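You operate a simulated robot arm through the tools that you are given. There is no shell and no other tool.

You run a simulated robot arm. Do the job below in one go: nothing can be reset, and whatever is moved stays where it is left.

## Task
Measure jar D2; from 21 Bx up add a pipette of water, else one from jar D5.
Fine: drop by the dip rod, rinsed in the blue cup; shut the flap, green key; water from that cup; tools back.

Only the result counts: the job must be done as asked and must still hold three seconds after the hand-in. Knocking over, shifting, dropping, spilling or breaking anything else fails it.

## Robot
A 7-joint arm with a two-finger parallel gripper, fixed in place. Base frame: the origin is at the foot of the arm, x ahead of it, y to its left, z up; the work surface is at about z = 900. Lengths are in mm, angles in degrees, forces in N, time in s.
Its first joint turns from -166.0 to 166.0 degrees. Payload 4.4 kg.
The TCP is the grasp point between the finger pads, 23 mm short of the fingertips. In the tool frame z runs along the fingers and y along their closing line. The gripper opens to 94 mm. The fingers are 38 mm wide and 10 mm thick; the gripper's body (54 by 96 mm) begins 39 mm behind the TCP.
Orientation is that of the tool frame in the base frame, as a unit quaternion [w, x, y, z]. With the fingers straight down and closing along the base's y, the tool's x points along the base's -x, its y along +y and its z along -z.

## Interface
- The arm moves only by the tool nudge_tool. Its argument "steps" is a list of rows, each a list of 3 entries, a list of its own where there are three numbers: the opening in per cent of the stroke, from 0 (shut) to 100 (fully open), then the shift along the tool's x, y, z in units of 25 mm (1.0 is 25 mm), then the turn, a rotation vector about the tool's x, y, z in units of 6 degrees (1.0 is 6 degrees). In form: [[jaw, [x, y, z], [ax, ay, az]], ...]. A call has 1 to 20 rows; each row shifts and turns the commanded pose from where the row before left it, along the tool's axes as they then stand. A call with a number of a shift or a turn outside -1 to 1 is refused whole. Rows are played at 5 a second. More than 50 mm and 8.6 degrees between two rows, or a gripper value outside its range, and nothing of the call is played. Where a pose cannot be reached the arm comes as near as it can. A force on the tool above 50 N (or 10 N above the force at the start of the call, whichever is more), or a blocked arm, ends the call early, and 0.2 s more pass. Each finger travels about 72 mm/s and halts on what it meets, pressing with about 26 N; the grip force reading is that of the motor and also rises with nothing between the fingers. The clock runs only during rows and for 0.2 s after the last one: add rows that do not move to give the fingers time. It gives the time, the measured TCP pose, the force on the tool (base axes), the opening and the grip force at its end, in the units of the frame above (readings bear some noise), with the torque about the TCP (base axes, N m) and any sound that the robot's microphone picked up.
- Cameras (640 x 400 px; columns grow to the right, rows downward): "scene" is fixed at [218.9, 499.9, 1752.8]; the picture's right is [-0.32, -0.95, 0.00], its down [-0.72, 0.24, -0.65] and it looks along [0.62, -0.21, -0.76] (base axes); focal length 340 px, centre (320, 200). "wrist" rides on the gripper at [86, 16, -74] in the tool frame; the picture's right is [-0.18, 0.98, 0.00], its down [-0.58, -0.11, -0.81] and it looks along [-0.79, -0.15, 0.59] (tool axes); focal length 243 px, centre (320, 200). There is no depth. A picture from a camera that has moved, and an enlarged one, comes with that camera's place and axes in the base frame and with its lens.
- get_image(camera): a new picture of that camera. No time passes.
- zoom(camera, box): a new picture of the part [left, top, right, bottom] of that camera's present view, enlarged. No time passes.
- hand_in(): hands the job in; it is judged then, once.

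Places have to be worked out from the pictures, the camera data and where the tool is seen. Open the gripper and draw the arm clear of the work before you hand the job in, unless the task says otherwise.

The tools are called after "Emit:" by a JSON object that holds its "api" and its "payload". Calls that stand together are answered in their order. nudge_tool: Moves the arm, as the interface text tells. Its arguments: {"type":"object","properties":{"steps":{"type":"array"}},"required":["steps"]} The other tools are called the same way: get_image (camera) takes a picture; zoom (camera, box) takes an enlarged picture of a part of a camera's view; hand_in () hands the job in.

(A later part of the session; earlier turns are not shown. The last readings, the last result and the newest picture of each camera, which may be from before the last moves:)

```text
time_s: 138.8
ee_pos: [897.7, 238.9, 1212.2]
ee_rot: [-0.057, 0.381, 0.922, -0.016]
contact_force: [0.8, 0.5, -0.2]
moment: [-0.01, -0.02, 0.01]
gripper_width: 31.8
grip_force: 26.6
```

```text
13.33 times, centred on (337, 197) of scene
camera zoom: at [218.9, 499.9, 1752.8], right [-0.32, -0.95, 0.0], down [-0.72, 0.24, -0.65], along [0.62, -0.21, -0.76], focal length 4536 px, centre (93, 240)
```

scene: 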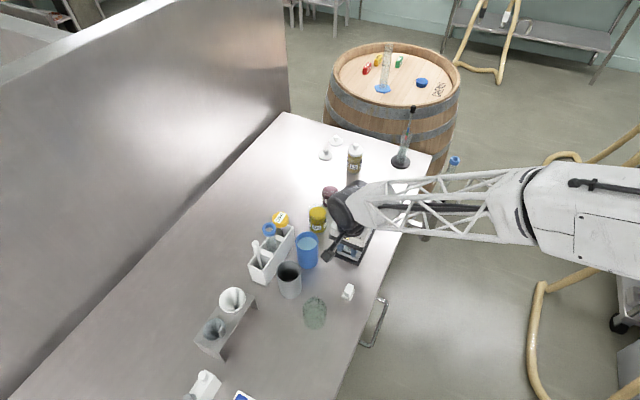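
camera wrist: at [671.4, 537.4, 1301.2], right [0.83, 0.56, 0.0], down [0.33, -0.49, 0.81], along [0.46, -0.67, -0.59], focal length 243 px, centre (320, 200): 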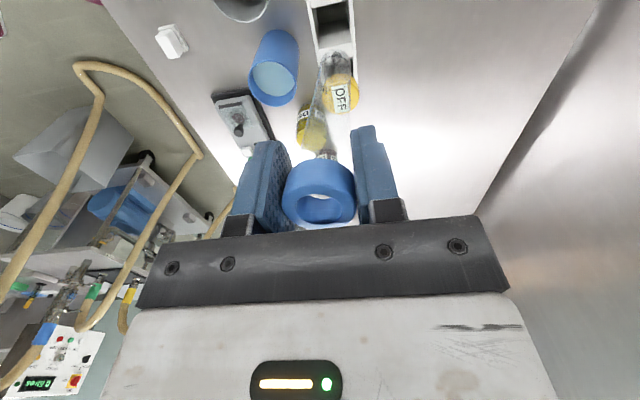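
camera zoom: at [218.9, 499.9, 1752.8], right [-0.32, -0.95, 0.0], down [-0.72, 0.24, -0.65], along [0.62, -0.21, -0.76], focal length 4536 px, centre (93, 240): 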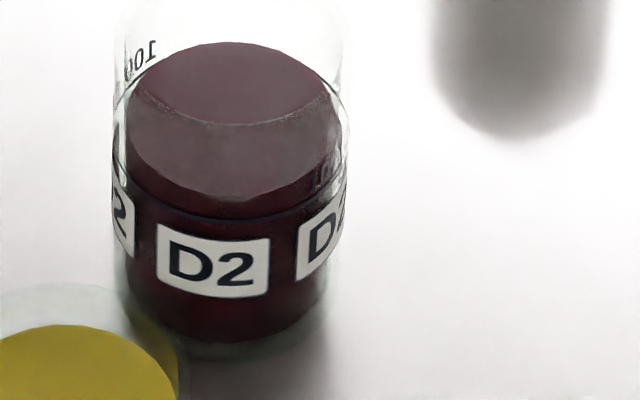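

Seen clearly here, the tube holds only a thin layer and the tip just carries a wet film – it isn't really filled. I won't touch D2 with it; I'll return to the blue cup and press the tip valve gently on the cup floor to fill it.

Emit:
{"api": "nudge_tool", "payload": {"steps": [[0, [0.42, -0.57, 0.082], [0, 0, 0]], [0, [0.42, -0.57, 0.082], [0, 0, 0]], [0, [0.42, -0.57, 0.082], [0, 0, 0]], [0, [0.42, -0.57, 0.082], [0, 0, 0]], [0, [0.42, -0.57, 0.082], [0, 0, 0]], [0, [0.634, 0.071, 0.056], [0, 0, 0]], [0, [0.634, 0.071, 0.056], [0, 0, 0]], [0, [0.634, 0.071, 0.056], [0, 0, 0]], [0, [0.634, 0.071, 0.056], [0, 0, 0]], [0, [0.634, 0.071, 0.056], [0, 0, 0]], [0, [0.634, 0.071, 0.056], [0, 0, 0]], [0, [0.61, 0.193, 0.045], [0, 0, 0]], [0, [0.61, 0.193, 0.045], [0, 0, 0]], [0, [0.61, 0.193, 0.045], [0, 0, 0]], [0, [0.61, 0.193, 0.045], [0, 0, 0]], [0, [0.61, 0.193, 0.045], [0, 0, 0]], [0, [0, 0, 0], [0, 0, 0]]]}}

Emit:
{"api": "zoom", "payload": {"camera": "scene", "box": [292, 205, 316, 240]}}

Emit:
{"api": "zoom", "payload": {"camera": "wrist", "box": [260, 100, 380, 220]}}

```text
time_s: 142.4
ee_pos: [711.7, 372.4, 1211.0]
ee_rot: [-0.056, 0.382, 0.922, -0.015]
contact_force: [-0.7, 0.5, -0.5]
moment: [0.03, 0.01, 0.01]
gripper_width: 31.6
grip_force: 26.4
```

```text
11.43 times, centred on (304, 222) of scene
camera zoom: at [218.9, 499.9, 1752.8], right [-0.32, -0.95, 0.0], down [-0.72, 0.24, -0.65], along [0.62, -0.21, -0.76], focal length 3888 px, centre (503, -57)
```

zoom: 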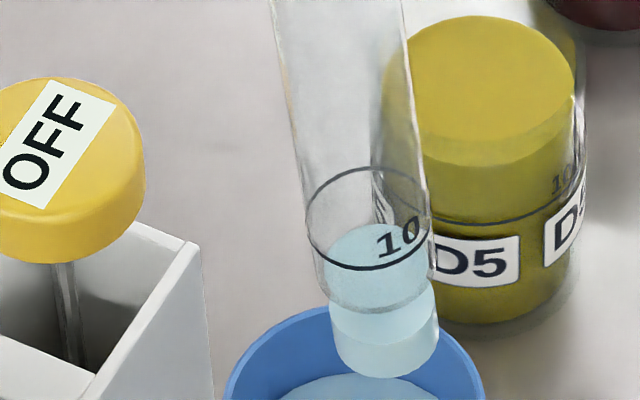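

```text
3.33 times, centred on (320, 160) of wrist
camera zoom: at [671.5, 443.5, 1290.8], right [0.82, 0.57, -0.09], down [0.43, -0.5, 0.75], along [0.38, -0.66, -0.65], focal length 809 px, centre (320, 333)
```

zoom: 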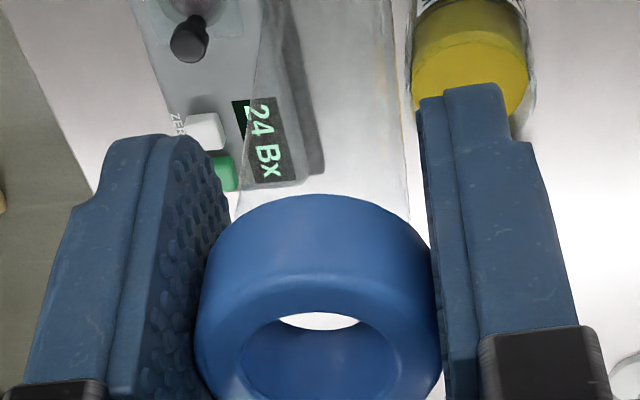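

Descending to the cup floor, with small steps at the end to feel the contact.

Emit:
{"api": "nudge_tool", "payload": {"steps": [[0, [-0.06, 0.0454, 0.626], [0, 0, 0]], [0, [-0.06, 0.0454, 0.626], [0, 0, 0]], [0, [-0.06, 0.0454, 0.626], [0, 0, 0]], [0, [-0.06, 0.0454, 0.626], [0, 0, 0]], [0, [-0.06, 0.0454, 0.626], [0, 0, 0]], [0, [-0.06, 0.0454, 0.626], [0, 0, 0]], [0, [-0.06, 0.0454, 0.626], [0, 0, 0]], [0, [-0.06, 0.0454, 0.5], [0, 0, 0]], [0, [-0.0076, 0.0058, 0.0795], [0, 0, 0]], [0, [-0.0076, 0.0058, 0.0795], [0, 0, 0]]]}}

Emit:
{"api": "zoom", "payload": {"camera": "wrist", "box": [280, 0, 380, 100]}}

Emit:
{"api": "nudge_tool", "payload": {"steps": [[0, [-0.0076, 0.0058, 0.0795], [0, 0, 0]], [0, [-0.0076, 0.0058, 0.0795], [0, 0, 0]], [0, [-0.0076, 0.0058, 0.0795], [0, 0, 0]]]}}

Emit:
{"api": "zoom", "payload": {"camera": "wrist", "box": [280, 0, 380, 100]}}

```text
time_s: 144.6
ee_pos: [713.2, 371.8, 1082.3]
ee_rot: [-0.056, 0.382, 0.922, -0.015]
contact_force: [-0.1, -0.1, -0.3]
moment: [-0.03, -0.02, 0.02]
gripper_width: 31.9
grip_force: 25.8
```

```text
4.00 times, centred on (330, 50) of wrist
camera zoom: at [672.0, 442.3, 1163.8], right [0.82, 0.57, -0.09], down [0.43, -0.5, 0.75], along [0.38, -0.66, -0.65], focal length 970 px, centre (280, 800)
```

zoom: 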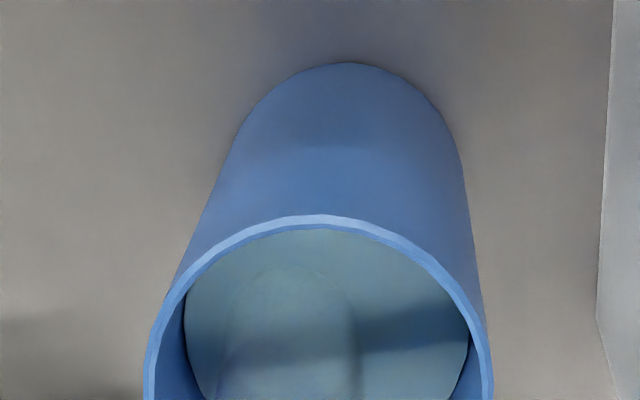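

```text
time_s: 145.4
ee_pos: [713.1, 370.6, 1077.9]
ee_rot: [-0.056, 0.382, 0.922, -0.015]
contact_force: [1.6, -2.2, 8.6]
moment: [-0.42, -0.21, 0.02]
gripper_width: 32.0
grip_force: 25.8
```

```text
4.00 times, centred on (330, 50) of wrist
camera zoom: at [671.6, 442.2, 1159.3], right [0.82, 0.57, -0.09], down [0.42, -0.5, 0.75], along [0.38, -0.66, -0.65], focal length 970 px, centre (280, 800)
```

zoom: 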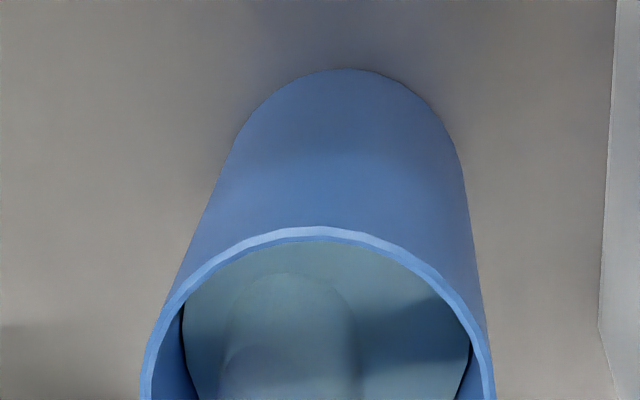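

Contact at 8.6 N: the tip valve is pressed on the cup floor. I'll hold about 1 s, look inside the tube, then lift and check.

Emit:
{"api": "nudge_tool", "payload": {"steps": [[0, [0, 0, 0], [0, 0, 0]], [0, [0, 0, 0], [0, 0, 0]], [0, [0, 0, 0], [0, 0, 0]], [0, [0, 0, 0], [0, 0, 0]]]}}

Emit:
{"api": "zoom", "payload": {"camera": "scene", "box": [285, 205, 330, 265]}}

Emit:
{"api": "zoom", "payload": {"camera": "wrist", "box": [270, 60, 370, 200]}}

```text
time_s: 146.4
ee_pos: [713.0, 370.7, 1076.7]
ee_rot: [-0.056, 0.382, 0.922, -0.016]
contact_force: [0.3, 1.1, 18.0]
moment: [0.11, -0.08, 0.01]
gripper_width: 31.8
grip_force: 26.3
```

```text
6.67 times, centred on (308, 235) of scene
camera zoom: at [218.9, 499.9, 1752.8], right [-0.32, -0.95, 0.0], down [-0.72, 0.24, -0.65], along [0.62, -0.21, -0.76], focal length 2268 px, centre (403, -33)
```

zoom: 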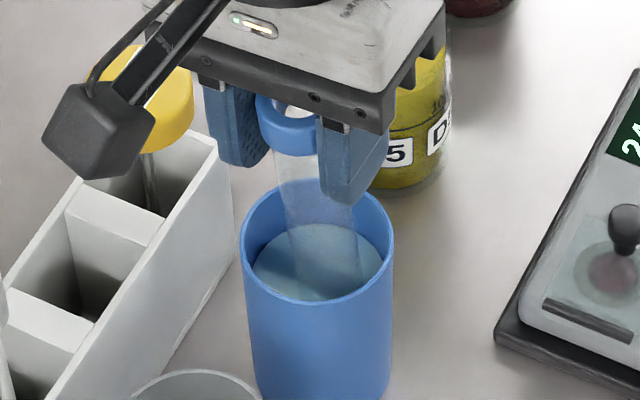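

```text
2.86 times, centred on (320, 130) of wrist
camera zoom: at [671.4, 442.3, 1159.1], right [0.82, 0.57, -0.09], down [0.42, -0.5, 0.75], along [0.38, -0.66, -0.65], focal length 693 px, centre (320, 400)
```

zoom: 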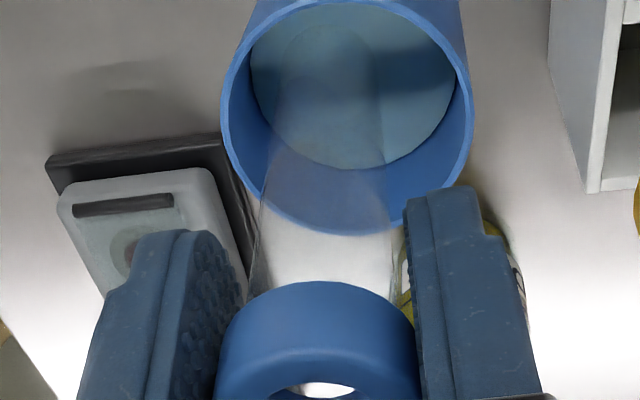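

The valve has been pressed with 18 N. Now lifting clear to inspect.

Emit:
{"api": "nudge_tool", "payload": {"steps": [[0, [0.03, -0.0227, -0.3], [0, 0, 0]], [0, [0.06, -0.0454, -0.6], [0, 0, 0]], [0, [0.06, -0.0454, -0.626], [0, 0, 0]], [0, [0.06, -0.0454, -0.626], [0, 0, 0]], [0, [0.06, -0.0454, -0.626], [0, 0, 0]], [0, [0.06, -0.0454, -0.626], [0, 0, 0]], [0, [0.06, -0.0454, -0.626], [0, 0, 0]], [0, [0.06, -0.0454, -0.626], [0, 0, 0]], [0, [0.06, -0.0454, -0.626], [0, 0, 0]], [0, [0, 0, 0], [0, 0, 0]]]}}

Emit:
{"api": "zoom", "payload": {"camera": "scene", "box": [292, 200, 316, 240]}}

Emit:
{"api": "zoom", "payload": {"camera": "wrist", "box": [290, 20, 370, 120]}}

```text
time_s: 148.6
ee_pos: [713.0, 370.5, 1210.3]
ee_rot: [-0.057, 0.382, 0.922, -0.016]
contact_force: [-0.1, 0.8, -1.0]
moment: [0.02, 0.02, -0.03]
gripper_width: 31.6
grip_force: 26.4
```

```text
10.00 times, centred on (304, 220) of scene
camera zoom: at [218.9, 499.9, 1752.8], right [-0.32, -0.95, 0.0], down [-0.72, 0.24, -0.65], along [0.62, -0.21, -0.76], focal length 3402 px, centre (480, 0)
```

zoom: 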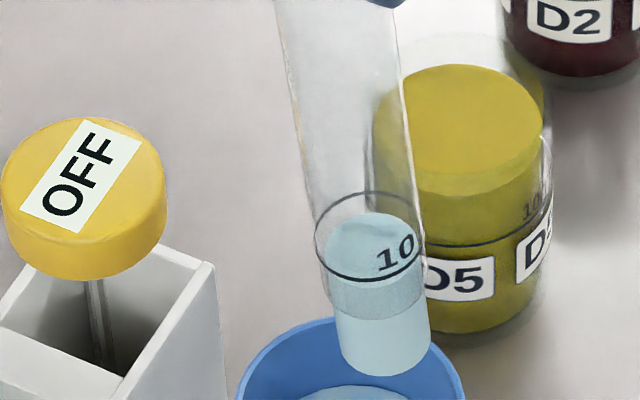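

```text
4.00 times, centred on (330, 70) of wrist
camera zoom: at [671.4, 442.0, 1291.5], right [0.82, 0.57, -0.09], down [0.43, -0.5, 0.75], along [0.38, -0.66, -0.65], focal length 970 px, centre (280, 720)
```

zoom: 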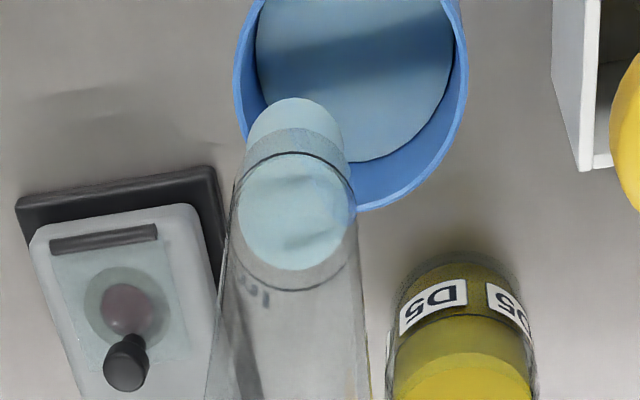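

Now it works: pressing the valve let water in, and the level is about 5 mm below the 10 ml ring. A second short press should bring it to the mark.

Emit:
{"api": "nudge_tool", "payload": {"steps": [[0, [-0.06, 0.0454, 0.626], [0, 0, 0]], [0, [-0.06, 0.0454, 0.626], [0, 0, 0]], [0, [-0.06, 0.0454, 0.626], [0, 0, 0]], [0, [-0.06, 0.0454, 0.626], [0, 0, 0]], [0, [-0.06, 0.0454, 0.626], [0, 0, 0]], [0, [-0.06, 0.0454, 0.626], [0, 0, 0]], [0, [-0.06, 0.0454, 0.626], [0, 0, 0]], [0, [-0.06, 0.0454, 0.5], [0, 0, 0]], [0, [-0.0153, 0.0115, 0.159], [0, 0, 0]], [0, [-0.0153, 0.0115, 0.159], [0, 0, 0]], [0, [-0.0076, 0.0058, 0.0795], [0, 0, 0]], [0, [0.0383, -0.0288, -0.397], [0, 0, 0]], [0, [0.06, -0.0454, -0.6], [0, 0, 0]], [0, [0.06, -0.0454, -0.626], [0, 0, 0]], [0, [0.06, -0.0454, -0.626], [0, 0, 0]], [0, [0.06, -0.0454, -0.626], [0, 0, 0]], [0, [0.06, -0.0454, -0.626], [0, 0, 0]], [0, [0.06, -0.0454, -0.626], [0, 0, 0]], [0, [0.06, -0.0454, -0.626], [0, 0, 0]], [0, [0.06, -0.0454, -0.55], [0, 0, 0]]]}}

Emit:
{"api": "zoom", "payload": {"camera": "scene", "box": [292, 200, 316, 240]}}

Emit:
{"api": "zoom", "payload": {"camera": "wrist", "box": [290, 20, 370, 120]}}

```text
time_s: 152.8
ee_pos: [713.8, 370.7, 1210.8]
ee_rot: [-0.058, 0.382, 0.922, -0.016]
contact_force: [0.1, 1.0, 0.0]
moment: [-0.02, 0.01, -0.04]
gripper_width: 31.9
grip_force: 26.1
```

```text
10.00 times, centred on (304, 220) of scene
camera zoom: at [218.9, 499.9, 1752.8], right [-0.32, -0.95, 0.0], down [-0.72, 0.24, -0.65], along [0.62, -0.21, -0.76], focal length 3402 px, centre (480, 0)
```

zoom: 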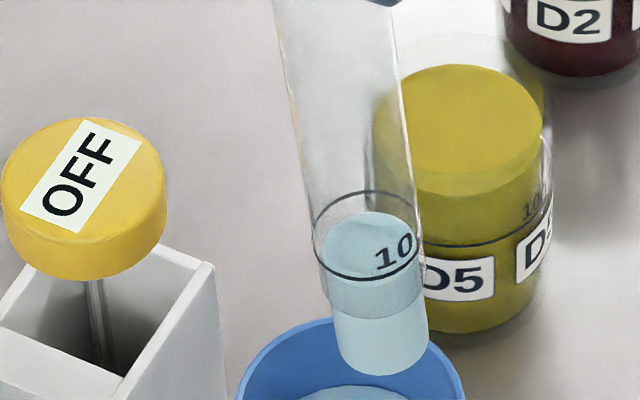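

```text
4.00 times, centred on (330, 70) of wrist
camera zoom: at [671.9, 442.5, 1291.7], right [0.82, 0.57, -0.09], down [0.43, -0.5, 0.75], along [0.38, -0.66, -0.65], focal length 970 px, centre (280, 720)
```

zoom: 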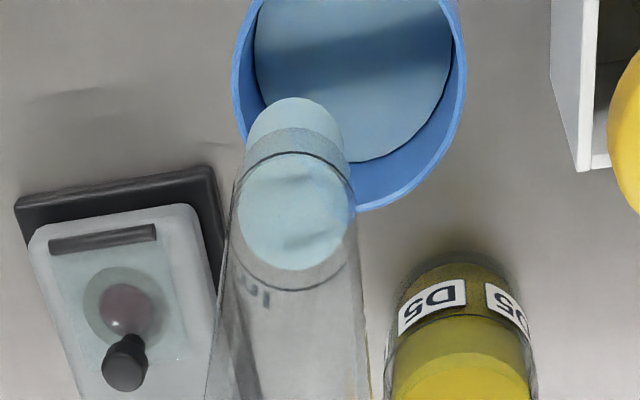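

I'll zoom closely to compare the level with the ring.

Emit:
{"api": "zoom", "payload": {"camera": "scene", "box": [299, 216, 315, 238]}}

Emit:
{"api": "zoom", "payload": {"camera": "wrist", "box": [312, 38, 354, 96]}}

```text
16.00 times, centred on (307, 227) of scene
camera zoom: at [218.9, 499.9, 1752.8], right [-0.32, -0.95, 0.0], down [-0.72, 0.24, -0.65], along [0.62, -0.21, -0.76], focal length 5444 px, centre (528, -232)
```

zoom: 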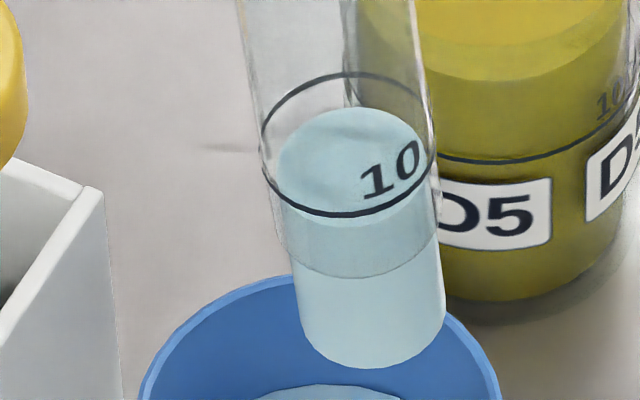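

```text
6.90 times, centred on (333, 67) of wrist
camera zoom: at [671.9, 442.5, 1291.7], right [0.82, 0.57, -0.09], down [0.43, -0.5, 0.75], along [0.38, -0.66, -0.65], focal length 1673 px, centre (230, 1117)
```

zoom: 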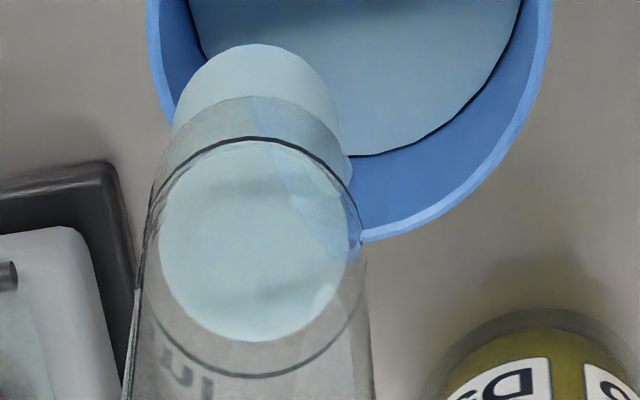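

Both views put the level about 5 mm under the ring and unchanged by the second press, so the fill has saturated. The pads have meanwhile squared the tube up in the closing plane, so I'll undo that part of the tool tilt and re-measure the tip position.

Emit:
{"api": "nudge_tool", "payload": {"steps": [[0, [0, 0, 0], [-0.35, 0, 0]], [0, [0, 0, 0], [-0.34, 0, 0]], [0, [0, 0, 0], [0, 0, 0]]]}}

Emit:
{"api": "zoom", "payload": {"camera": "scene", "box": [285, 190, 325, 245]}}

Emit:
{"api": "zoom", "payload": {"camera": "wrist", "box": [280, 10, 380, 110]}}

```text
time_s: 153.6
ee_pos: [713.2, 371.2, 1211.5]
ee_rot: [-0.042, 0.384, 0.922, 0.017]
contact_force: [0.3, -0.4, -1.2]
moment: [0.0, 0.04, 0.0]
gripper_width: 31.9
grip_force: 26.3
```

```text
7.27 times, centred on (305, 218) of scene
camera zoom: at [218.9, 499.9, 1752.8], right [-0.32, -0.95, 0.0], down [-0.72, 0.24, -0.65], along [0.62, -0.21, -0.76], focal length 2474 px, centre (429, 73)
```

zoom: 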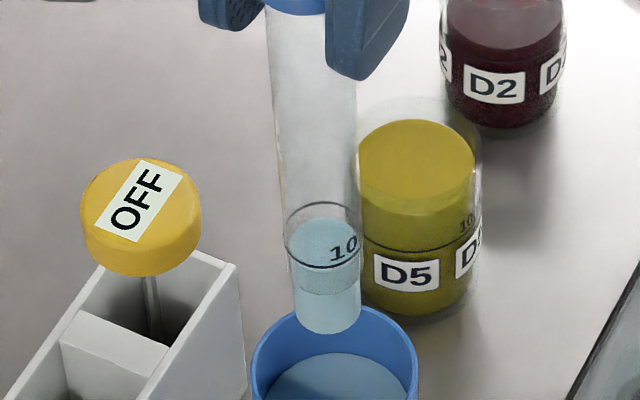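

```text
4.00 times, centred on (330, 60) of wrist
camera zoom: at [667.8, 438.4, 1293.3], right [0.83, 0.56, -0.02], down [0.38, -0.54, 0.75], along [0.41, -0.63, -0.66], focal length 970 px, centre (280, 760)
```

zoom: 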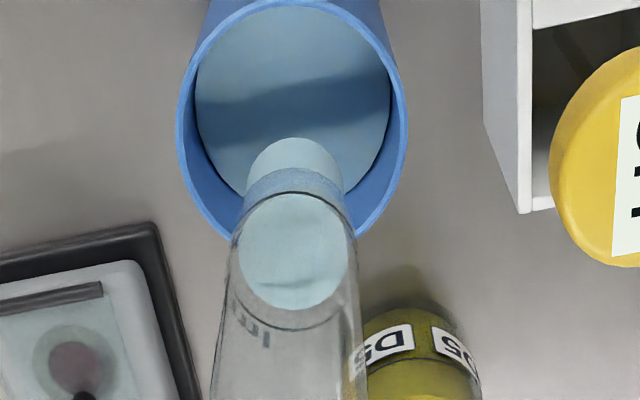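

The tube now hangs essentially vertical with the tip at about TCP+(1,−2,−177). I'll carry it to D2 with the tip just inside the near rim so the valve can be pressed on the rim above the liquid, and stop a little above.

Emit:
{"api": "nudge_tool", "payload": {"steps": [[0, [-0.609, -0.192, -0.055], [0, 0, 0]], [0, [-0.609, -0.192, -0.055], [0, 0, 0]], [0, [-0.609, -0.192, -0.055], [0, 0, 0]], [0, [-0.609, -0.192, -0.055], [0, 0, 0]], [0, [-0.609, -0.192, -0.055], [0, 0, 0]], [0, [-0.634, -0.069, -0.058], [0, 0, 0]], [0, [-0.634, -0.069, -0.058], [0, 0, 0]], [0, [-0.634, -0.069, -0.058], [0, 0, 0]], [0, [-0.634, -0.069, -0.058], [0, 0, 0]], [0, [-0.634, -0.069, -0.058], [0, 0, 0]], [0, [-0.634, -0.069, -0.058], [0, 0, 0]], [0, [-0.312, 0.608, -0.029], [0, 0, 0]], [0, [-0.312, 0.608, -0.029], [0, 0, 0]], [0, [-0.312, 0.608, -0.029], [0, 0, 0]], [0, [-0.312, 0.608, -0.029], [0, 0, 0]], [0, [-0.042, 0, 0.464], [0, 0, 0]], [0, [-0.042, 0, 0.464], [0, 0, 0]], [0, [0, 0, 0], [0, 0, 0]]]}}

Emit:
{"api": "zoom", "payload": {"camera": "scene", "box": [315, 165, 345, 205]}}

Emit:
{"api": "zoom", "payload": {"camera": "wrist", "box": [280, 0, 380, 100]}}

```text
time_s: 157.4
ee_pos: [874.4, 245.2, 1186.8]
ee_rot: [-0.042, 0.384, 0.922, 0.018]
contact_force: [-0.1, 0.3, -0.9]
moment: [-0.02, 0.0, 0.03]
gripper_width: 31.7
grip_force: 26.1
```

```text
10.00 times, centred on (330, 185) of scene
camera zoom: at [218.9, 499.9, 1752.8], right [-0.32, -0.95, 0.0], down [-0.72, 0.24, -0.65], along [0.62, -0.21, -0.76], focal length 3402 px, centre (220, 350)
```

zoom: 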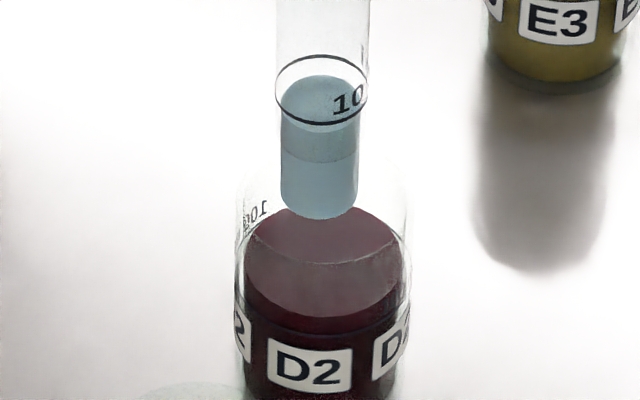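

```text
4.00 times, centred on (330, 50) of wrist
camera zoom: at [829.7, 313.7, 1269.8], right [0.83, 0.56, -0.02], down [0.38, -0.54, 0.75], along [0.41, -0.63, -0.66], focal length 970 px, centre (280, 800)
```

zoom: 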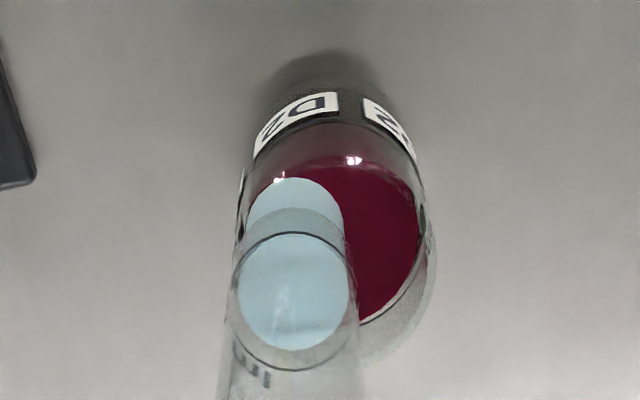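

The tip is about 25 mm above the rim, just inside its near edge. I'll go down 18 mm, then continue in 1 mm steps watching the force.

Emit:
{"api": "nudge_tool", "payload": {"steps": [[0, [-0.032, 0, 0.358], [0, 0, 0]], [0, [-0.032, 0, 0.358], [0, 0, 0]], [0, [0, 0, 0], [0, 0, 0]]]}}

Emit:
{"api": "nudge_tool", "payload": {"steps": [[0, [-0.0036, 0, 0.0398], [0, 0, 0]], [0, [-0.0036, 0, 0.0398], [0, 0, 0]], [0, [-0.0036, 0, 0.0398], [0, 0, 0]], [0, [-0.0036, 0, 0.0398], [0, 0, 0]]]}}

Emit:
{"api": "zoom", "payload": {"camera": "scene", "box": [315, 165, 345, 205]}}

Emit:
{"api": "zoom", "payload": {"camera": "wrist", "box": [280, 0, 380, 100]}}

```text
time_s: 158.2
ee_pos: [874.9, 245.5, 1168.4]
ee_rot: [-0.042, 0.384, 0.922, 0.018]
contact_force: [-0.2, 0.4, -1.2]
moment: [-0.02, 0.0, 0.0]
gripper_width: 31.8
grip_force: 26.5
```

```text
time_s: 159.2
ee_pos: [875.0, 246.4, 1164.1]
ee_rot: [-0.042, 0.384, 0.922, 0.018]
contact_force: [-0.5, 0.1, 0.1]
moment: [-0.03, 0.01, -0.02]
gripper_width: 31.8
grip_force: 26.0
```

```text
10.00 times, centred on (330, 185) of scene
camera zoom: at [218.9, 499.9, 1752.8], right [-0.32, -0.95, 0.0], down [-0.72, 0.24, -0.65], along [0.62, -0.21, -0.76], focal length 3402 px, centre (220, 350)
```

zoom: 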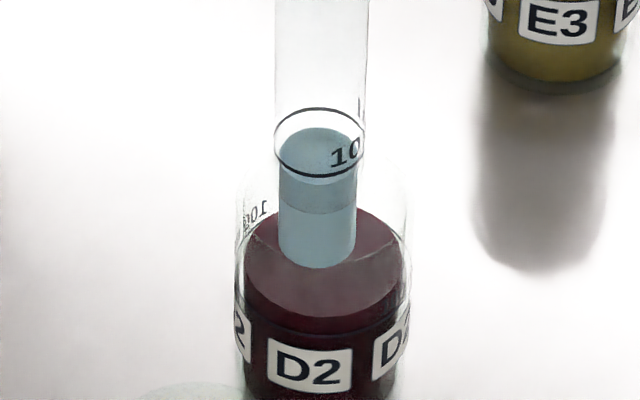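

```text
4.00 times, centred on (330, 50) of wrist
camera zoom: at [830.1, 313.7, 1247.5], right [0.83, 0.56, -0.02], down [0.38, -0.54, 0.75], along [0.41, -0.63, -0.66], focal length 970 px, centre (280, 800)
```

zoom: 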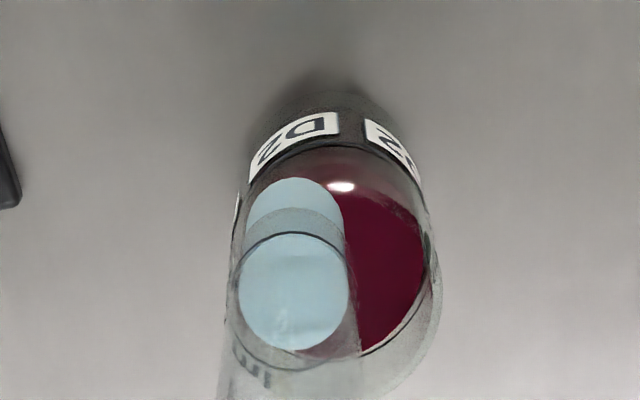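

No contact yet (tip near z 987). Continuing in 1 mm steps.

Emit:
{"api": "nudge_tool", "payload": {"steps": [[0, [-0.0036, 0, 0.0398], [0, 0, 0]], [0, [-0.0036, 0, 0.0398], [0, 0, 0]], [0, [-0.0036, 0, 0.0398], [0, 0, 0]]]}}

Emit:
{"api": "nudge_tool", "payload": {"steps": [[0, [-0.0036, 0, 0.0398], [0, 0, 0]], [0, [-0.0036, 0, 0.0398], [0, 0, 0]], [0, [-0.0036, 0, 0.0398], [0, 0, 0]]]}}

Emit:
{"api": "zoom", "payload": {"camera": "scene", "box": [315, 165, 345, 205]}}

Emit:
{"api": "zoom", "payload": {"camera": "wrist", "box": [280, 0, 380, 100]}}

```text
time_s: 160.0
ee_pos: [873.8, 245.5, 1161.9]
ee_rot: [-0.043, 0.384, 0.922, 0.018]
contact_force: [-0.3, -0.2, -0.4]
moment: [0.0, 0.01, 0.0]
gripper_width: 31.5
grip_force: 25.7
```

```text
time_s: 160.8
ee_pos: [874.6, 246.0, 1159.0]
ee_rot: [-0.042, 0.384, 0.922, 0.018]
contact_force: [0.6, 0.3, -1.0]
moment: [-0.02, 0.01, 0.04]
gripper_width: 31.6
grip_force: 25.8
```

```text
10.00 times, centred on (330, 185) of scene
camera zoom: at [218.9, 499.9, 1752.8], right [-0.32, -0.95, 0.0], down [-0.72, 0.24, -0.65], along [0.62, -0.21, -0.76], focal length 3402 px, centre (220, 350)
```

zoom: 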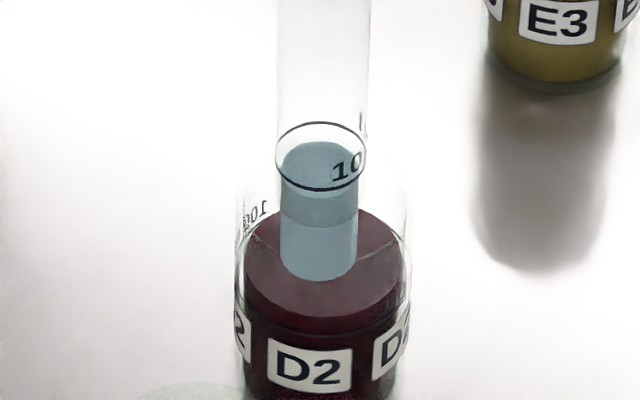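

```text
4.00 times, centred on (330, 50) of wrist
camera zoom: at [829.7, 313.3, 1241.9], right [0.83, 0.56, -0.02], down [0.38, -0.54, 0.75], along [0.41, -0.63, -0.66], focal length 970 px, centre (280, 800)
```

zoom: 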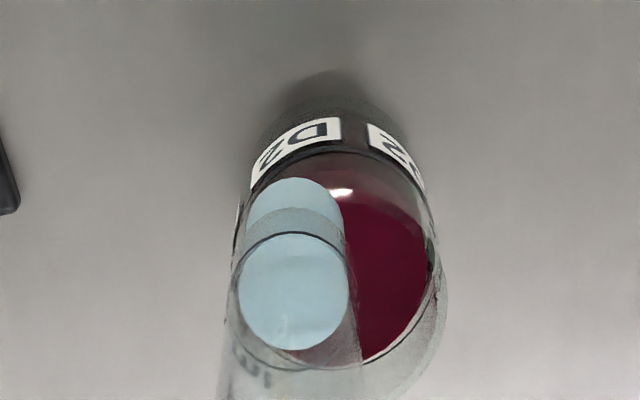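

Still free at tip z≈982. I'll zoom to see where the rim is relative to the tip.

Emit:
{"api": "zoom", "payload": {"camera": "scene", "box": [320, 180, 344, 200]}}

Emit:
{"api": "zoom", "payload": {"camera": "wrist", "box": [300, 20, 370, 110]}}

```text
16.00 times, centred on (332, 190) of scene
camera zoom: at [218.9, 499.9, 1752.8], right [-0.32, -0.95, 0.0], down [-0.72, 0.24, -0.65], along [0.62, -0.21, -0.76], focal length 5444 px, centre (128, 360)
```

zoom: 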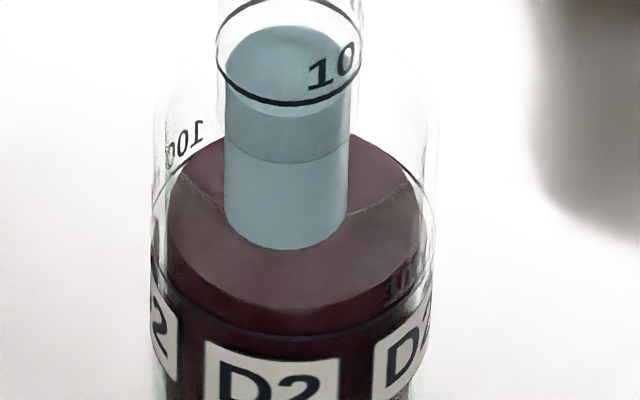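

```text
4.44 times, centred on (335, 65) of wrist
camera zoom: at [829.7, 313.3, 1241.9], right [0.83, 0.56, -0.02], down [0.38, -0.54, 0.75], along [0.41, -0.63, -0.66], focal length 1078 px, centre (253, 800)
```

zoom: 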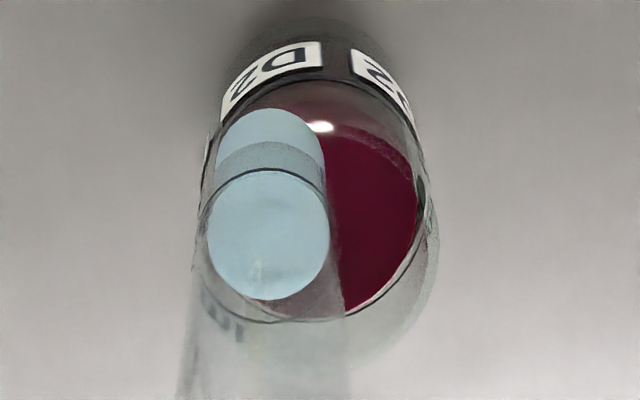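

The wrist view suggests the tip is about 20 mm from the jar's axis – just missing the rim. I'll rise 8 mm, shift 3.5 mm outward, and step down again.

Emit:
{"api": "nudge_tool", "payload": {"steps": [[0, [0.029, 0, -0.318], [0, 0, 0]], [0, [0.127, -0.057, 0.012], [0, 0, 0]], [0, [-0.0145, 0, 0.159], [0, 0, 0]], [0, [-0.0036, 0, 0.0398], [0, 0, 0]], [0, [-0.0036, 0, 0.0398], [0, 0, 0]], [0, [-0.0036, 0, 0.0398], [0, 0, 0]]]}}

Emit:
{"api": "nudge_tool", "payload": {"steps": [[0, [-0.0036, 0, 0.0398], [0, 0, 0]], [0, [-0.0036, 0, 0.0398], [0, 0, 0]]]}}

Emit:
{"api": "zoom", "payload": {"camera": "scene", "box": [320, 180, 344, 200]}}

```text
time_s: 162.2
ee_pos: [871.3, 246.3, 1160.7]
ee_rot: [-0.043, 0.383, 0.922, 0.019]
contact_force: [0.3, -1.6, -0.9]
moment: [-0.01, 0.02, 0.0]
gripper_width: 31.6
grip_force: 25.6
```

```text
time_s: 162.8
ee_pos: [872.0, 246.9, 1157.0]
ee_rot: [-0.042, 0.384, 0.922, 0.018]
contact_force: [0.3, -0.2, 1.6]
moment: [0.0, 0.1, 0.02]
gripper_width: 31.7
grip_force: 25.8
```

```text
16.00 times, centred on (332, 190) of scene
camera zoom: at [218.9, 499.9, 1752.8], right [-0.32, -0.95, 0.0], down [-0.72, 0.24, -0.65], along [0.62, -0.21, -0.76], focal length 5444 px, centre (128, 360)
```

zoom: 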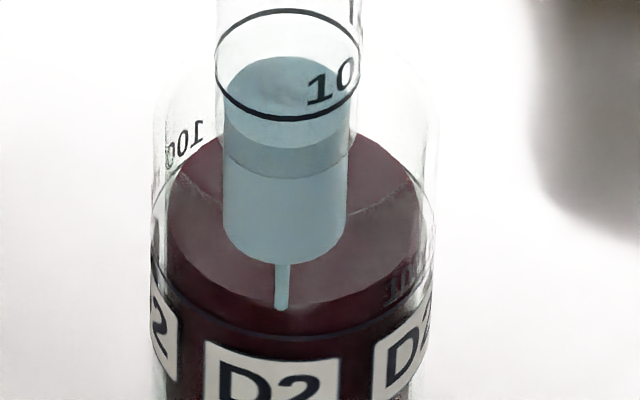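

A thin stream is now running from the tip down into D2 – the valve opened on the rim (1.6 N). I'll hold still and let it drain.

Emit:
{"api": "nudge_tool", "payload": {"steps": [[0, [0, 0, 0], [0, 0, 0]], [0, [0, 0, 0], [0, 0, 0]], [0, [0, 0, 0], [0, 0, 0]]]}}

Emit:
{"api": "zoom", "payload": {"camera": "scene", "box": [320, 180, 344, 200]}}

Emit:
{"api": "zoom", "payload": {"camera": "wrist", "box": [300, 20, 370, 110]}}

```text
time_s: 163.6
ee_pos: [871.4, 247.0, 1158.9]
ee_rot: [-0.043, 0.384, 0.922, 0.018]
contact_force: [0.4, 0.0, 2.3]
moment: [-0.04, -0.01, -0.04]
gripper_width: 31.8
grip_force: 26.2
```

```text
16.00 times, centred on (332, 190) of scene
camera zoom: at [218.9, 499.9, 1752.8], right [-0.32, -0.95, 0.0], down [-0.72, 0.24, -0.65], along [0.62, -0.21, -0.76], focal length 5444 px, centre (128, 360)
```

zoom: 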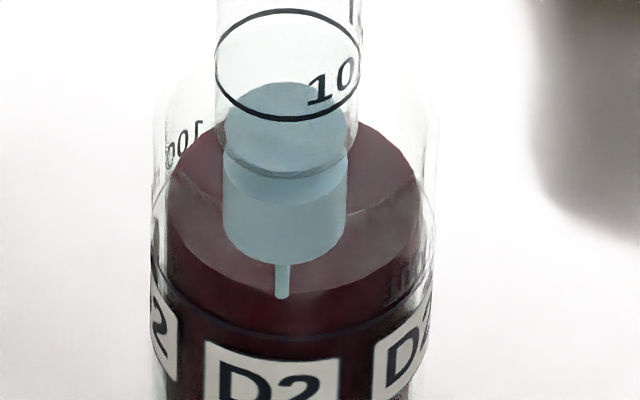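

```text
4.44 times, centred on (335, 65) of wrist
camera zoom: at [826.8, 314.5, 1241.2], right [0.83, 0.56, -0.02], down [0.38, -0.54, 0.75], along [0.41, -0.63, -0.66], focal length 1078 px, centre (253, 800)
```

zoom: 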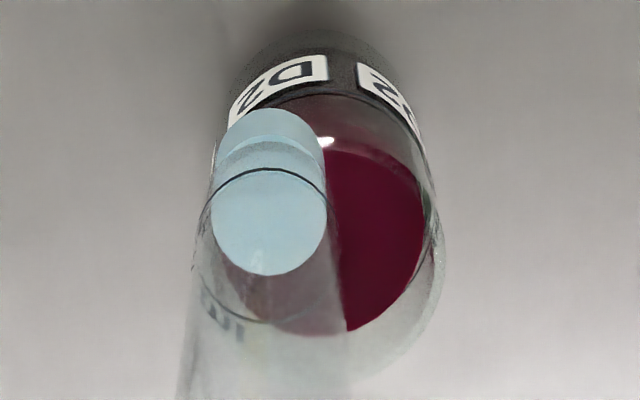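

It is draining into D2 and D2's level is rising. Continuing to hold until empty.

Emit:
{"api": "nudge_tool", "payload": {"steps": [[0, [0, 0, 0], [0, 0, 0]], [0, [0, 0, 0], [0, 0, 0]], [0, [0, 0, 0], [0, 0, 0]], [0, [0, 0, 0], [0, 0, 0]], [0, [0, 0, 0], [0, 0, 0]], [0, [0, 0, 0], [0, 0, 0]]]}}

Emit:
{"api": "zoom", "payload": {"camera": "scene", "box": [320, 180, 344, 200]}}

Emit:
{"api": "zoom", "payload": {"camera": "wrist", "box": [300, 20, 370, 110]}}

```text
time_s: 165.0
ee_pos: [871.7, 247.6, 1158.5]
ee_rot: [-0.043, 0.385, 0.922, 0.018]
contact_force: [0.0, 0.9, 4.3]
moment: [0.05, -0.03, -0.01]
gripper_width: 31.6
grip_force: 25.5
```

```text
16.00 times, centred on (332, 190) of scene
camera zoom: at [218.9, 499.9, 1752.8], right [-0.32, -0.95, 0.0], down [-0.72, 0.24, -0.65], along [0.62, -0.21, -0.76], focal length 5444 px, centre (128, 360)
```

zoom: 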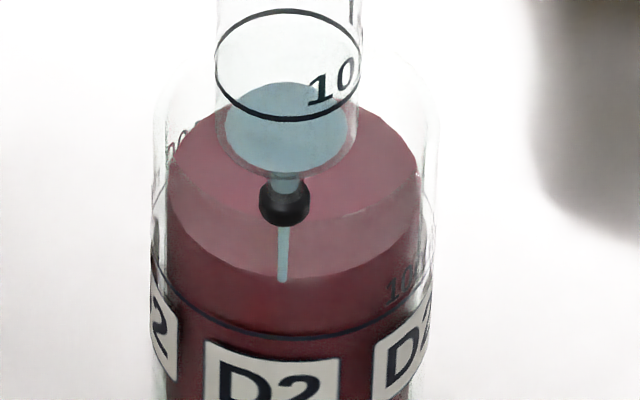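

```text
4.44 times, centred on (335, 65) of wrist
camera zoom: at [826.8, 314.5, 1241.1], right [0.83, 0.56, -0.02], down [0.38, -0.54, 0.75], along [0.41, -0.63, -0.66], focal length 1078 px, centre (253, 800)
```

zoom: 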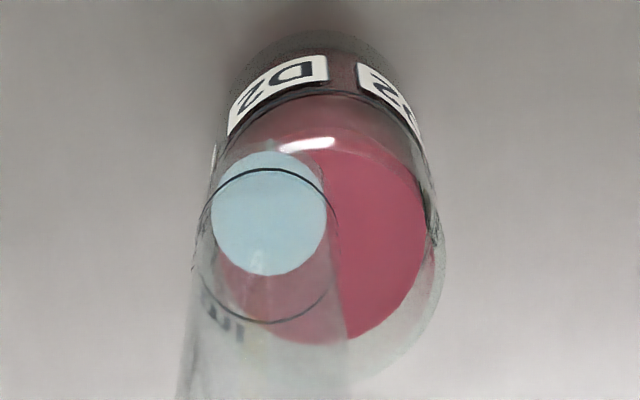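

Still a trickle left (D2 is visibly lighter and higher). Holding a bit longer until the stream stops.

Emit:
{"api": "nudge_tool", "payload": {"steps": [[0, [0, 0, 0], [0, 0, 0]], [0, [0, 0, 0], [0, 0, 0]], [0, [0, 0, 0], [0, 0, 0]], [0, [0, 0, 0], [0, 0, 0]], [0, [0, 0, 0], [0, 0, 0]], [0, [0, 0, 0], [0, 0, 0]]]}}

Emit:
{"api": "zoom", "payload": {"camera": "scene", "box": [320, 180, 344, 200]}}

Emit:
{"api": "zoom", "payload": {"camera": "wrist", "box": [300, 20, 370, 110]}}

```text
time_s: 166.4
ee_pos: [872.3, 246.6, 1158.7]
ee_rot: [-0.043, 0.383, 0.922, 0.018]
contact_force: [0.0, 1.5, 3.0]
moment: [0.01, 0.02, 0.01]
gripper_width: 31.4
grip_force: 26.1
```

```text
16.00 times, centred on (332, 190) of scene
camera zoom: at [218.9, 499.9, 1752.8], right [-0.32, -0.95, 0.0], down [-0.72, 0.24, -0.65], along [0.62, -0.21, -0.76], focal length 5444 px, centre (128, 360)
```

zoom: 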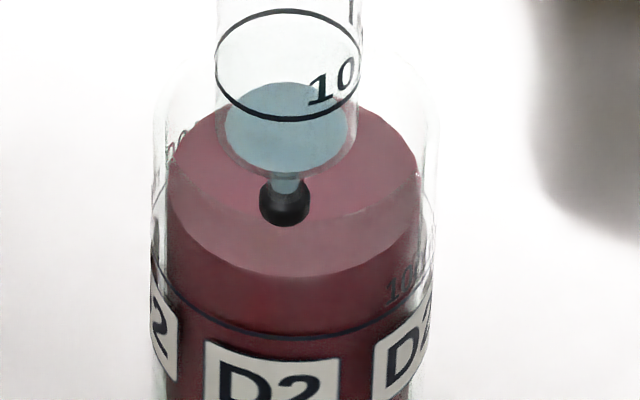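

```text
4.44 times, centred on (335, 65) of wrist
camera zoom: at [826.8, 314.5, 1241.1], right [0.83, 0.56, -0.02], down [0.38, -0.54, 0.75], along [0.41, -0.63, -0.66], focal length 1078 px, centre (253, 800)
```

zoom: 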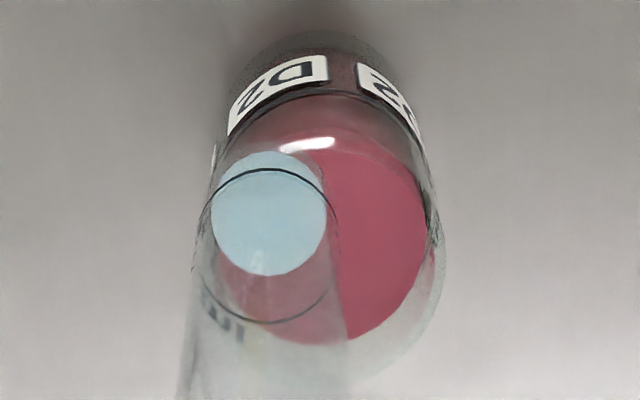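

The stream has stopped and the pipette is empty apart from a thin wet layer. I'll lift off the rim gently, then check D2 and the cup level.

Emit:
{"api": "nudge_tool", "payload": {"steps": [[0, [0.0145, 0, -0.16], [0, 0, 0]], [0, [0.03, 0, -0.32], [0, 0, 0]], [0, [0, 0, 0], [0, 0, 0]], [0, [0, 0, 0], [0, 0, 0]], [0, [0, 0, 0], [0, 0, 0]]]}}

Emit:
{"api": "zoom", "payload": {"camera": "scene", "box": [320, 175, 344, 205]}}

Emit:
{"api": "zoom", "payload": {"camera": "scene", "box": [292, 205, 320, 260]}}

Emit:
{"api": "zoom", "payload": {"camera": "scene", "box": [300, 170, 360, 230]}}

```text
time_s: 167.6
ee_pos: [871.0, 246.4, 1170.5]
ee_rot: [-0.043, 0.384, 0.922, 0.018]
contact_force: [0.2, 1.2, -0.3]
moment: [-0.02, 0.01, 0.01]
gripper_width: 31.4
grip_force: 25.9
```

```text
13.33 times, centred on (332, 190) of scene
camera zoom: at [218.9, 499.9, 1752.8], right [-0.32, -0.95, 0.0], down [-0.72, 0.24, -0.65], along [0.62, -0.21, -0.76], focal length 4536 px, centre (160, 333)
```

zoom: 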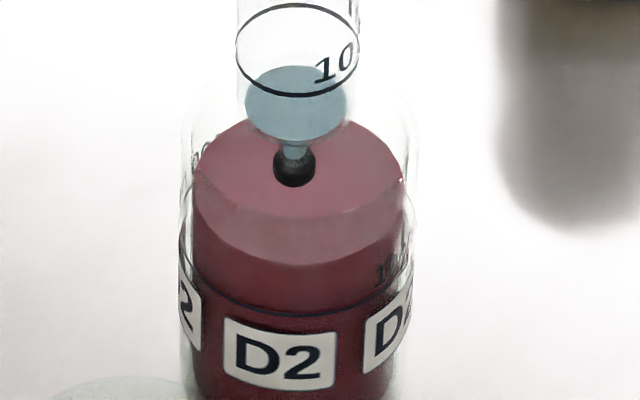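

```text
7.27 times, centred on (306, 232) of scene
camera zoom: at [218.9, 499.9, 1752.8], right [-0.32, -0.95, 0.0], down [-0.72, 0.24, -0.65], along [0.62, -0.21, -0.76], focal length 2474 px, centre (422, -36)
```

zoom: 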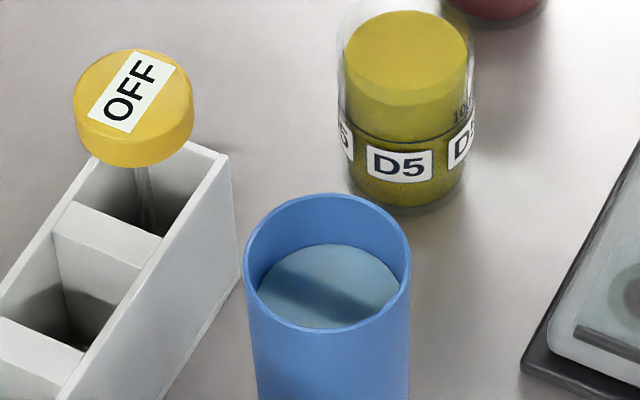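

```text
6.67 times, centred on (330, 200) of scene
camera zoom: at [218.9, 499.9, 1752.8], right [-0.32, -0.95, 0.0], down [-0.72, 0.24, -0.65], along [0.62, -0.21, -0.76], focal length 2268 px, centre (253, 200)
```

zoom: 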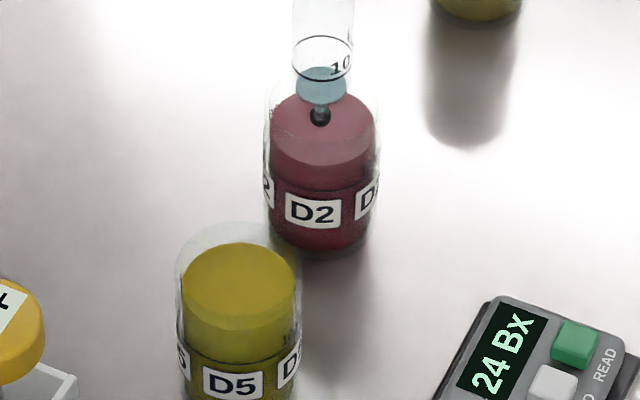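

D2 has received the water and the bench is dry. Now I'll take the pipette back: up, around D5, and over to above the rack's middle slot.

Emit:
{"api": "nudge_tool", "payload": {"steps": [[0, [0.072, 0, -0.796], [0, 0, 0]], [0, [0.072, 0, -0.796], [0, 0, 0]], [0, [0.072, 0, -0.796], [0, 0, 0]], [0, [0.072, 0, -0.796], [0, 0, 0]], [0, [0.276, -0.584, 0.026], [0, 0, 0]], [0, [0.276, -0.584, 0.026], [0, 0, 0]], [0, [0.276, -0.584, 0.026], [0, 0, 0]], [0, [0.276, -0.584, 0.026], [0, 0, 0]], [0, [0.634, 0.069, 0.058], [0, 0, 0]], [0, [0.634, 0.069, 0.058], [0, 0, 0]], [0, [0.634, 0.069, 0.058], [0, 0, 0]], [0, [0.634, 0.069, 0.058], [0, 0, 0]], [0, [0.634, 0.069, 0.058], [0, 0, 0]], [0, [0.634, 0.069, 0.058], [0, 0, 0]]]}}

Emit:
{"api": "nudge_tool", "payload": {"steps": [[0, [0.702, 0.62, 0.063], [0, 0, 0]], [0, [0.702, 0.62, 0.063], [0, 0, 0]], [0, [0.702, 0.62, 0.063], [0, 0, 0]], [0, [0.702, 0.62, 0.063], [0, 0, 0]], [0, [0.702, 0.62, 0.063], [0, 0, 0]], [0, [0.702, 0.62, 0.063], [0, 0, 0]], [0, [0.702, 0.62, 0.063], [0, 0, 0]], [0, [0, 0, 0], [0, 0, 0]]]}}

Emit:
{"api": "zoom", "payload": {"camera": "wrist", "box": [260, 0, 400, 140]}}

Emit:
{"api": "zoom", "payload": {"camera": "scene", "box": [240, 180, 320, 290]}}

```text
time_s: 170.6
ee_pos: [749.9, 299.5, 1250.1]
ee_rot: [-0.042, 0.384, 0.922, 0.018]
contact_force: [0.0, 0.7, -0.4]
moment: [0.02, 0.01, 0.0]
gripper_width: 31.4
grip_force: 26.0
```

```text
time_s: 172.4
ee_pos: [741.2, 463.6, 1250.2]
ee_rot: [-0.042, 0.384, 0.922, 0.017]
contact_force: [-1.0, 0.0, -0.5]
moment: [0.01, -0.06, 0.0]
gripper_width: 31.5
grip_force: 26.0
```

```text
2.86 times, centred on (330, 70) of wrist
camera zoom: at [696.7, 530.4, 1332.5], right [0.83, 0.56, -0.02], down [0.38, -0.54, 0.75], along [0.41, -0.63, -0.66], focal length 693 px, centre (291, 571)
```

zoom: 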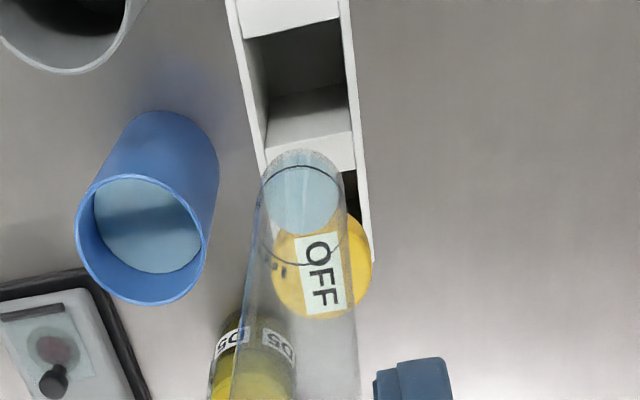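

```text
3.64 times, centred on (280, 235) of scene
camera zoom: at [218.9, 499.9, 1752.8], right [-0.32, -0.95, 0.0], down [-0.72, 0.24, -0.65], along [0.62, -0.21, -0.76], focal length 1237 px, centre (466, 73)
```

zoom: 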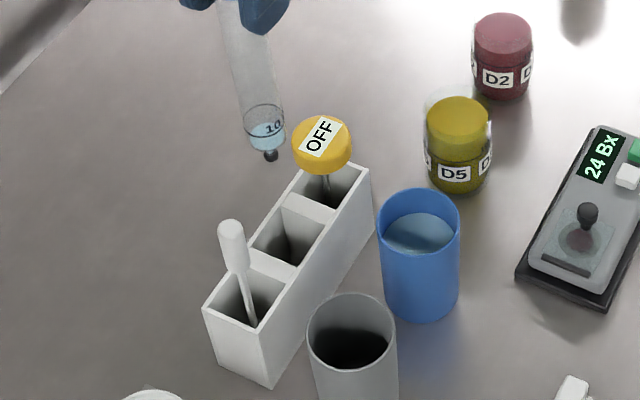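

The tube is within about 2 mm of the middle slot's centre. I'll make that small correction and lower it most of the way in.

Emit:
{"api": "nudge_tool", "payload": {"steps": [[0, [-0.085, -0.028, -0.008], [0, 0, 0]], [0, [-0.062, 0, 0.681], [0, 0, 0]], [0, [-0.062, 0, 0.681], [0, 0, 0]], [0, [-0.062, 0, 0.681], [0, 0, 0]], [0, [-0.062, 0, 0.681], [0, 0, 0]], [0, [-0.062, 0, 0.681], [0, 0, 0]], [0, [0, 0, 0], [0, 0, 0]]]}}

Emit:
{"api": "zoom", "payload": {"camera": "wrist", "box": [260, 0, 400, 140]}}

Emit:
{"api": "zoom", "payload": {"camera": "scene", "box": [240, 180, 320, 290]}}

```text
time_s: 174.0
ee_pos: [742.6, 460.8, 1165.8]
ee_rot: [-0.043, 0.384, 0.922, 0.018]
contact_force: [-0.6, -0.1, -0.2]
moment: [0.01, 0.01, 0.04]
gripper_width: 31.6
grip_force: 25.6
```

```text
2.86 times, centred on (330, 70) of wrist
camera zoom: at [697.7, 528.4, 1248.0], right [0.83, 0.56, -0.02], down [0.38, -0.54, 0.75], along [0.41, -0.63, -0.66], focal length 693 px, centre (291, 571)
```

zoom: 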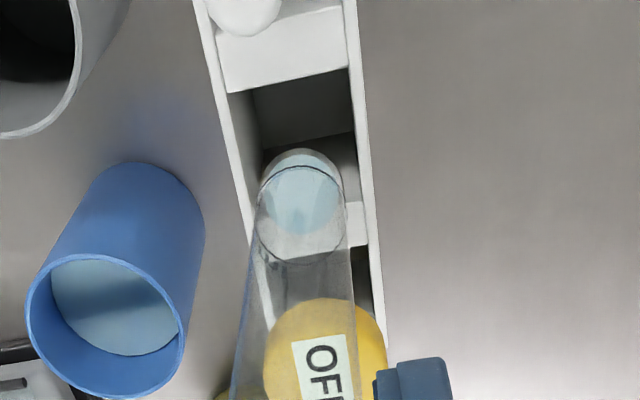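

```text
3.64 times, centred on (280, 235) of scene
camera zoom: at [218.9, 499.9, 1752.8], right [-0.32, -0.95, 0.0], down [-0.72, 0.24, -0.65], along [0.62, -0.21, -0.76], focal length 1237 px, centre (466, 73)
```

zoom: 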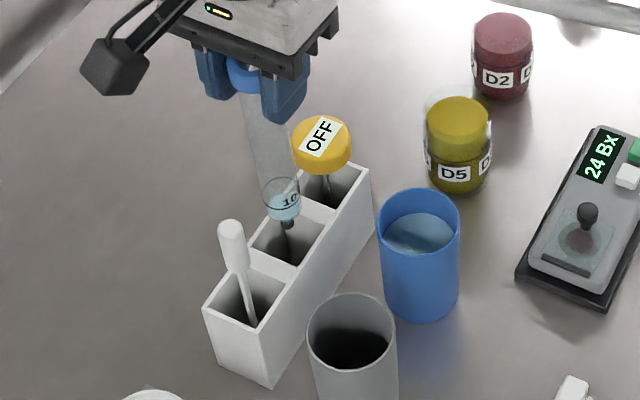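

The tip is entering the slot centrally. Lowering further, with gentle steps near the floor.

Emit:
{"api": "nudge_tool", "payload": {"steps": [[0, [-0.054, 0, 0.597], [0, 0, 0]], [0, [-0.054, 0, 0.597], [0, 0, 0]], [0, [-0.054, 0, 0.597], [0, 0, 0]], [0, [-0.054, 0, 0.597], [0, 0, 0]], [0, [-0.054, 0, 0.597], [0, 0, 0]], [0, [-0.0145, 0, 0.159], [0, 0, 0]], [0, [0, 0, 0], [0, 0, 0]]]}}

Emit:
{"api": "zoom", "payload": {"camera": "wrist", "box": [240, 20, 400, 200]}}

Emit:
{"api": "zoom", "payload": {"camera": "scene", "box": [240, 180, 320, 290]}}

```text
time_s: 175.6
ee_pos: [742.2, 462.2, 1085.1]
ee_rot: [-0.042, 0.384, 0.922, 0.018]
contact_force: [-0.1, -0.3, -1.7]
moment: [0.0, -0.05, -0.01]
gripper_width: 31.4
grip_force: 26.0
```

```text
2.22 times, centred on (320, 110) of wrist
camera zoom: at [697.4, 529.4, 1167.8], right [0.83, 0.56, -0.02], down [0.38, -0.54, 0.75], along [0.41, -0.63, -0.66], focal length 539 px, centre (320, 400)
```

zoom: 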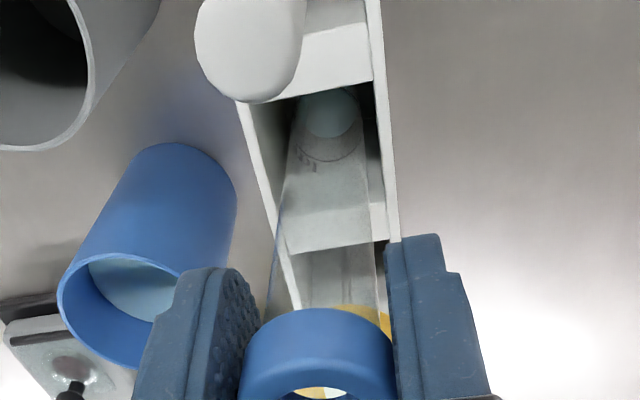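

```text
3.64 times, centred on (280, 235) of scene
camera zoom: at [218.9, 499.9, 1752.8], right [-0.32, -0.95, 0.0], down [-0.72, 0.24, -0.65], along [0.62, -0.21, -0.76], focal length 1237 px, centre (466, 73)
```

zoom: 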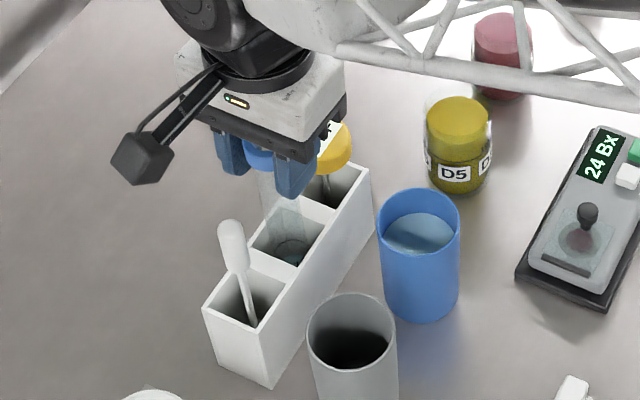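

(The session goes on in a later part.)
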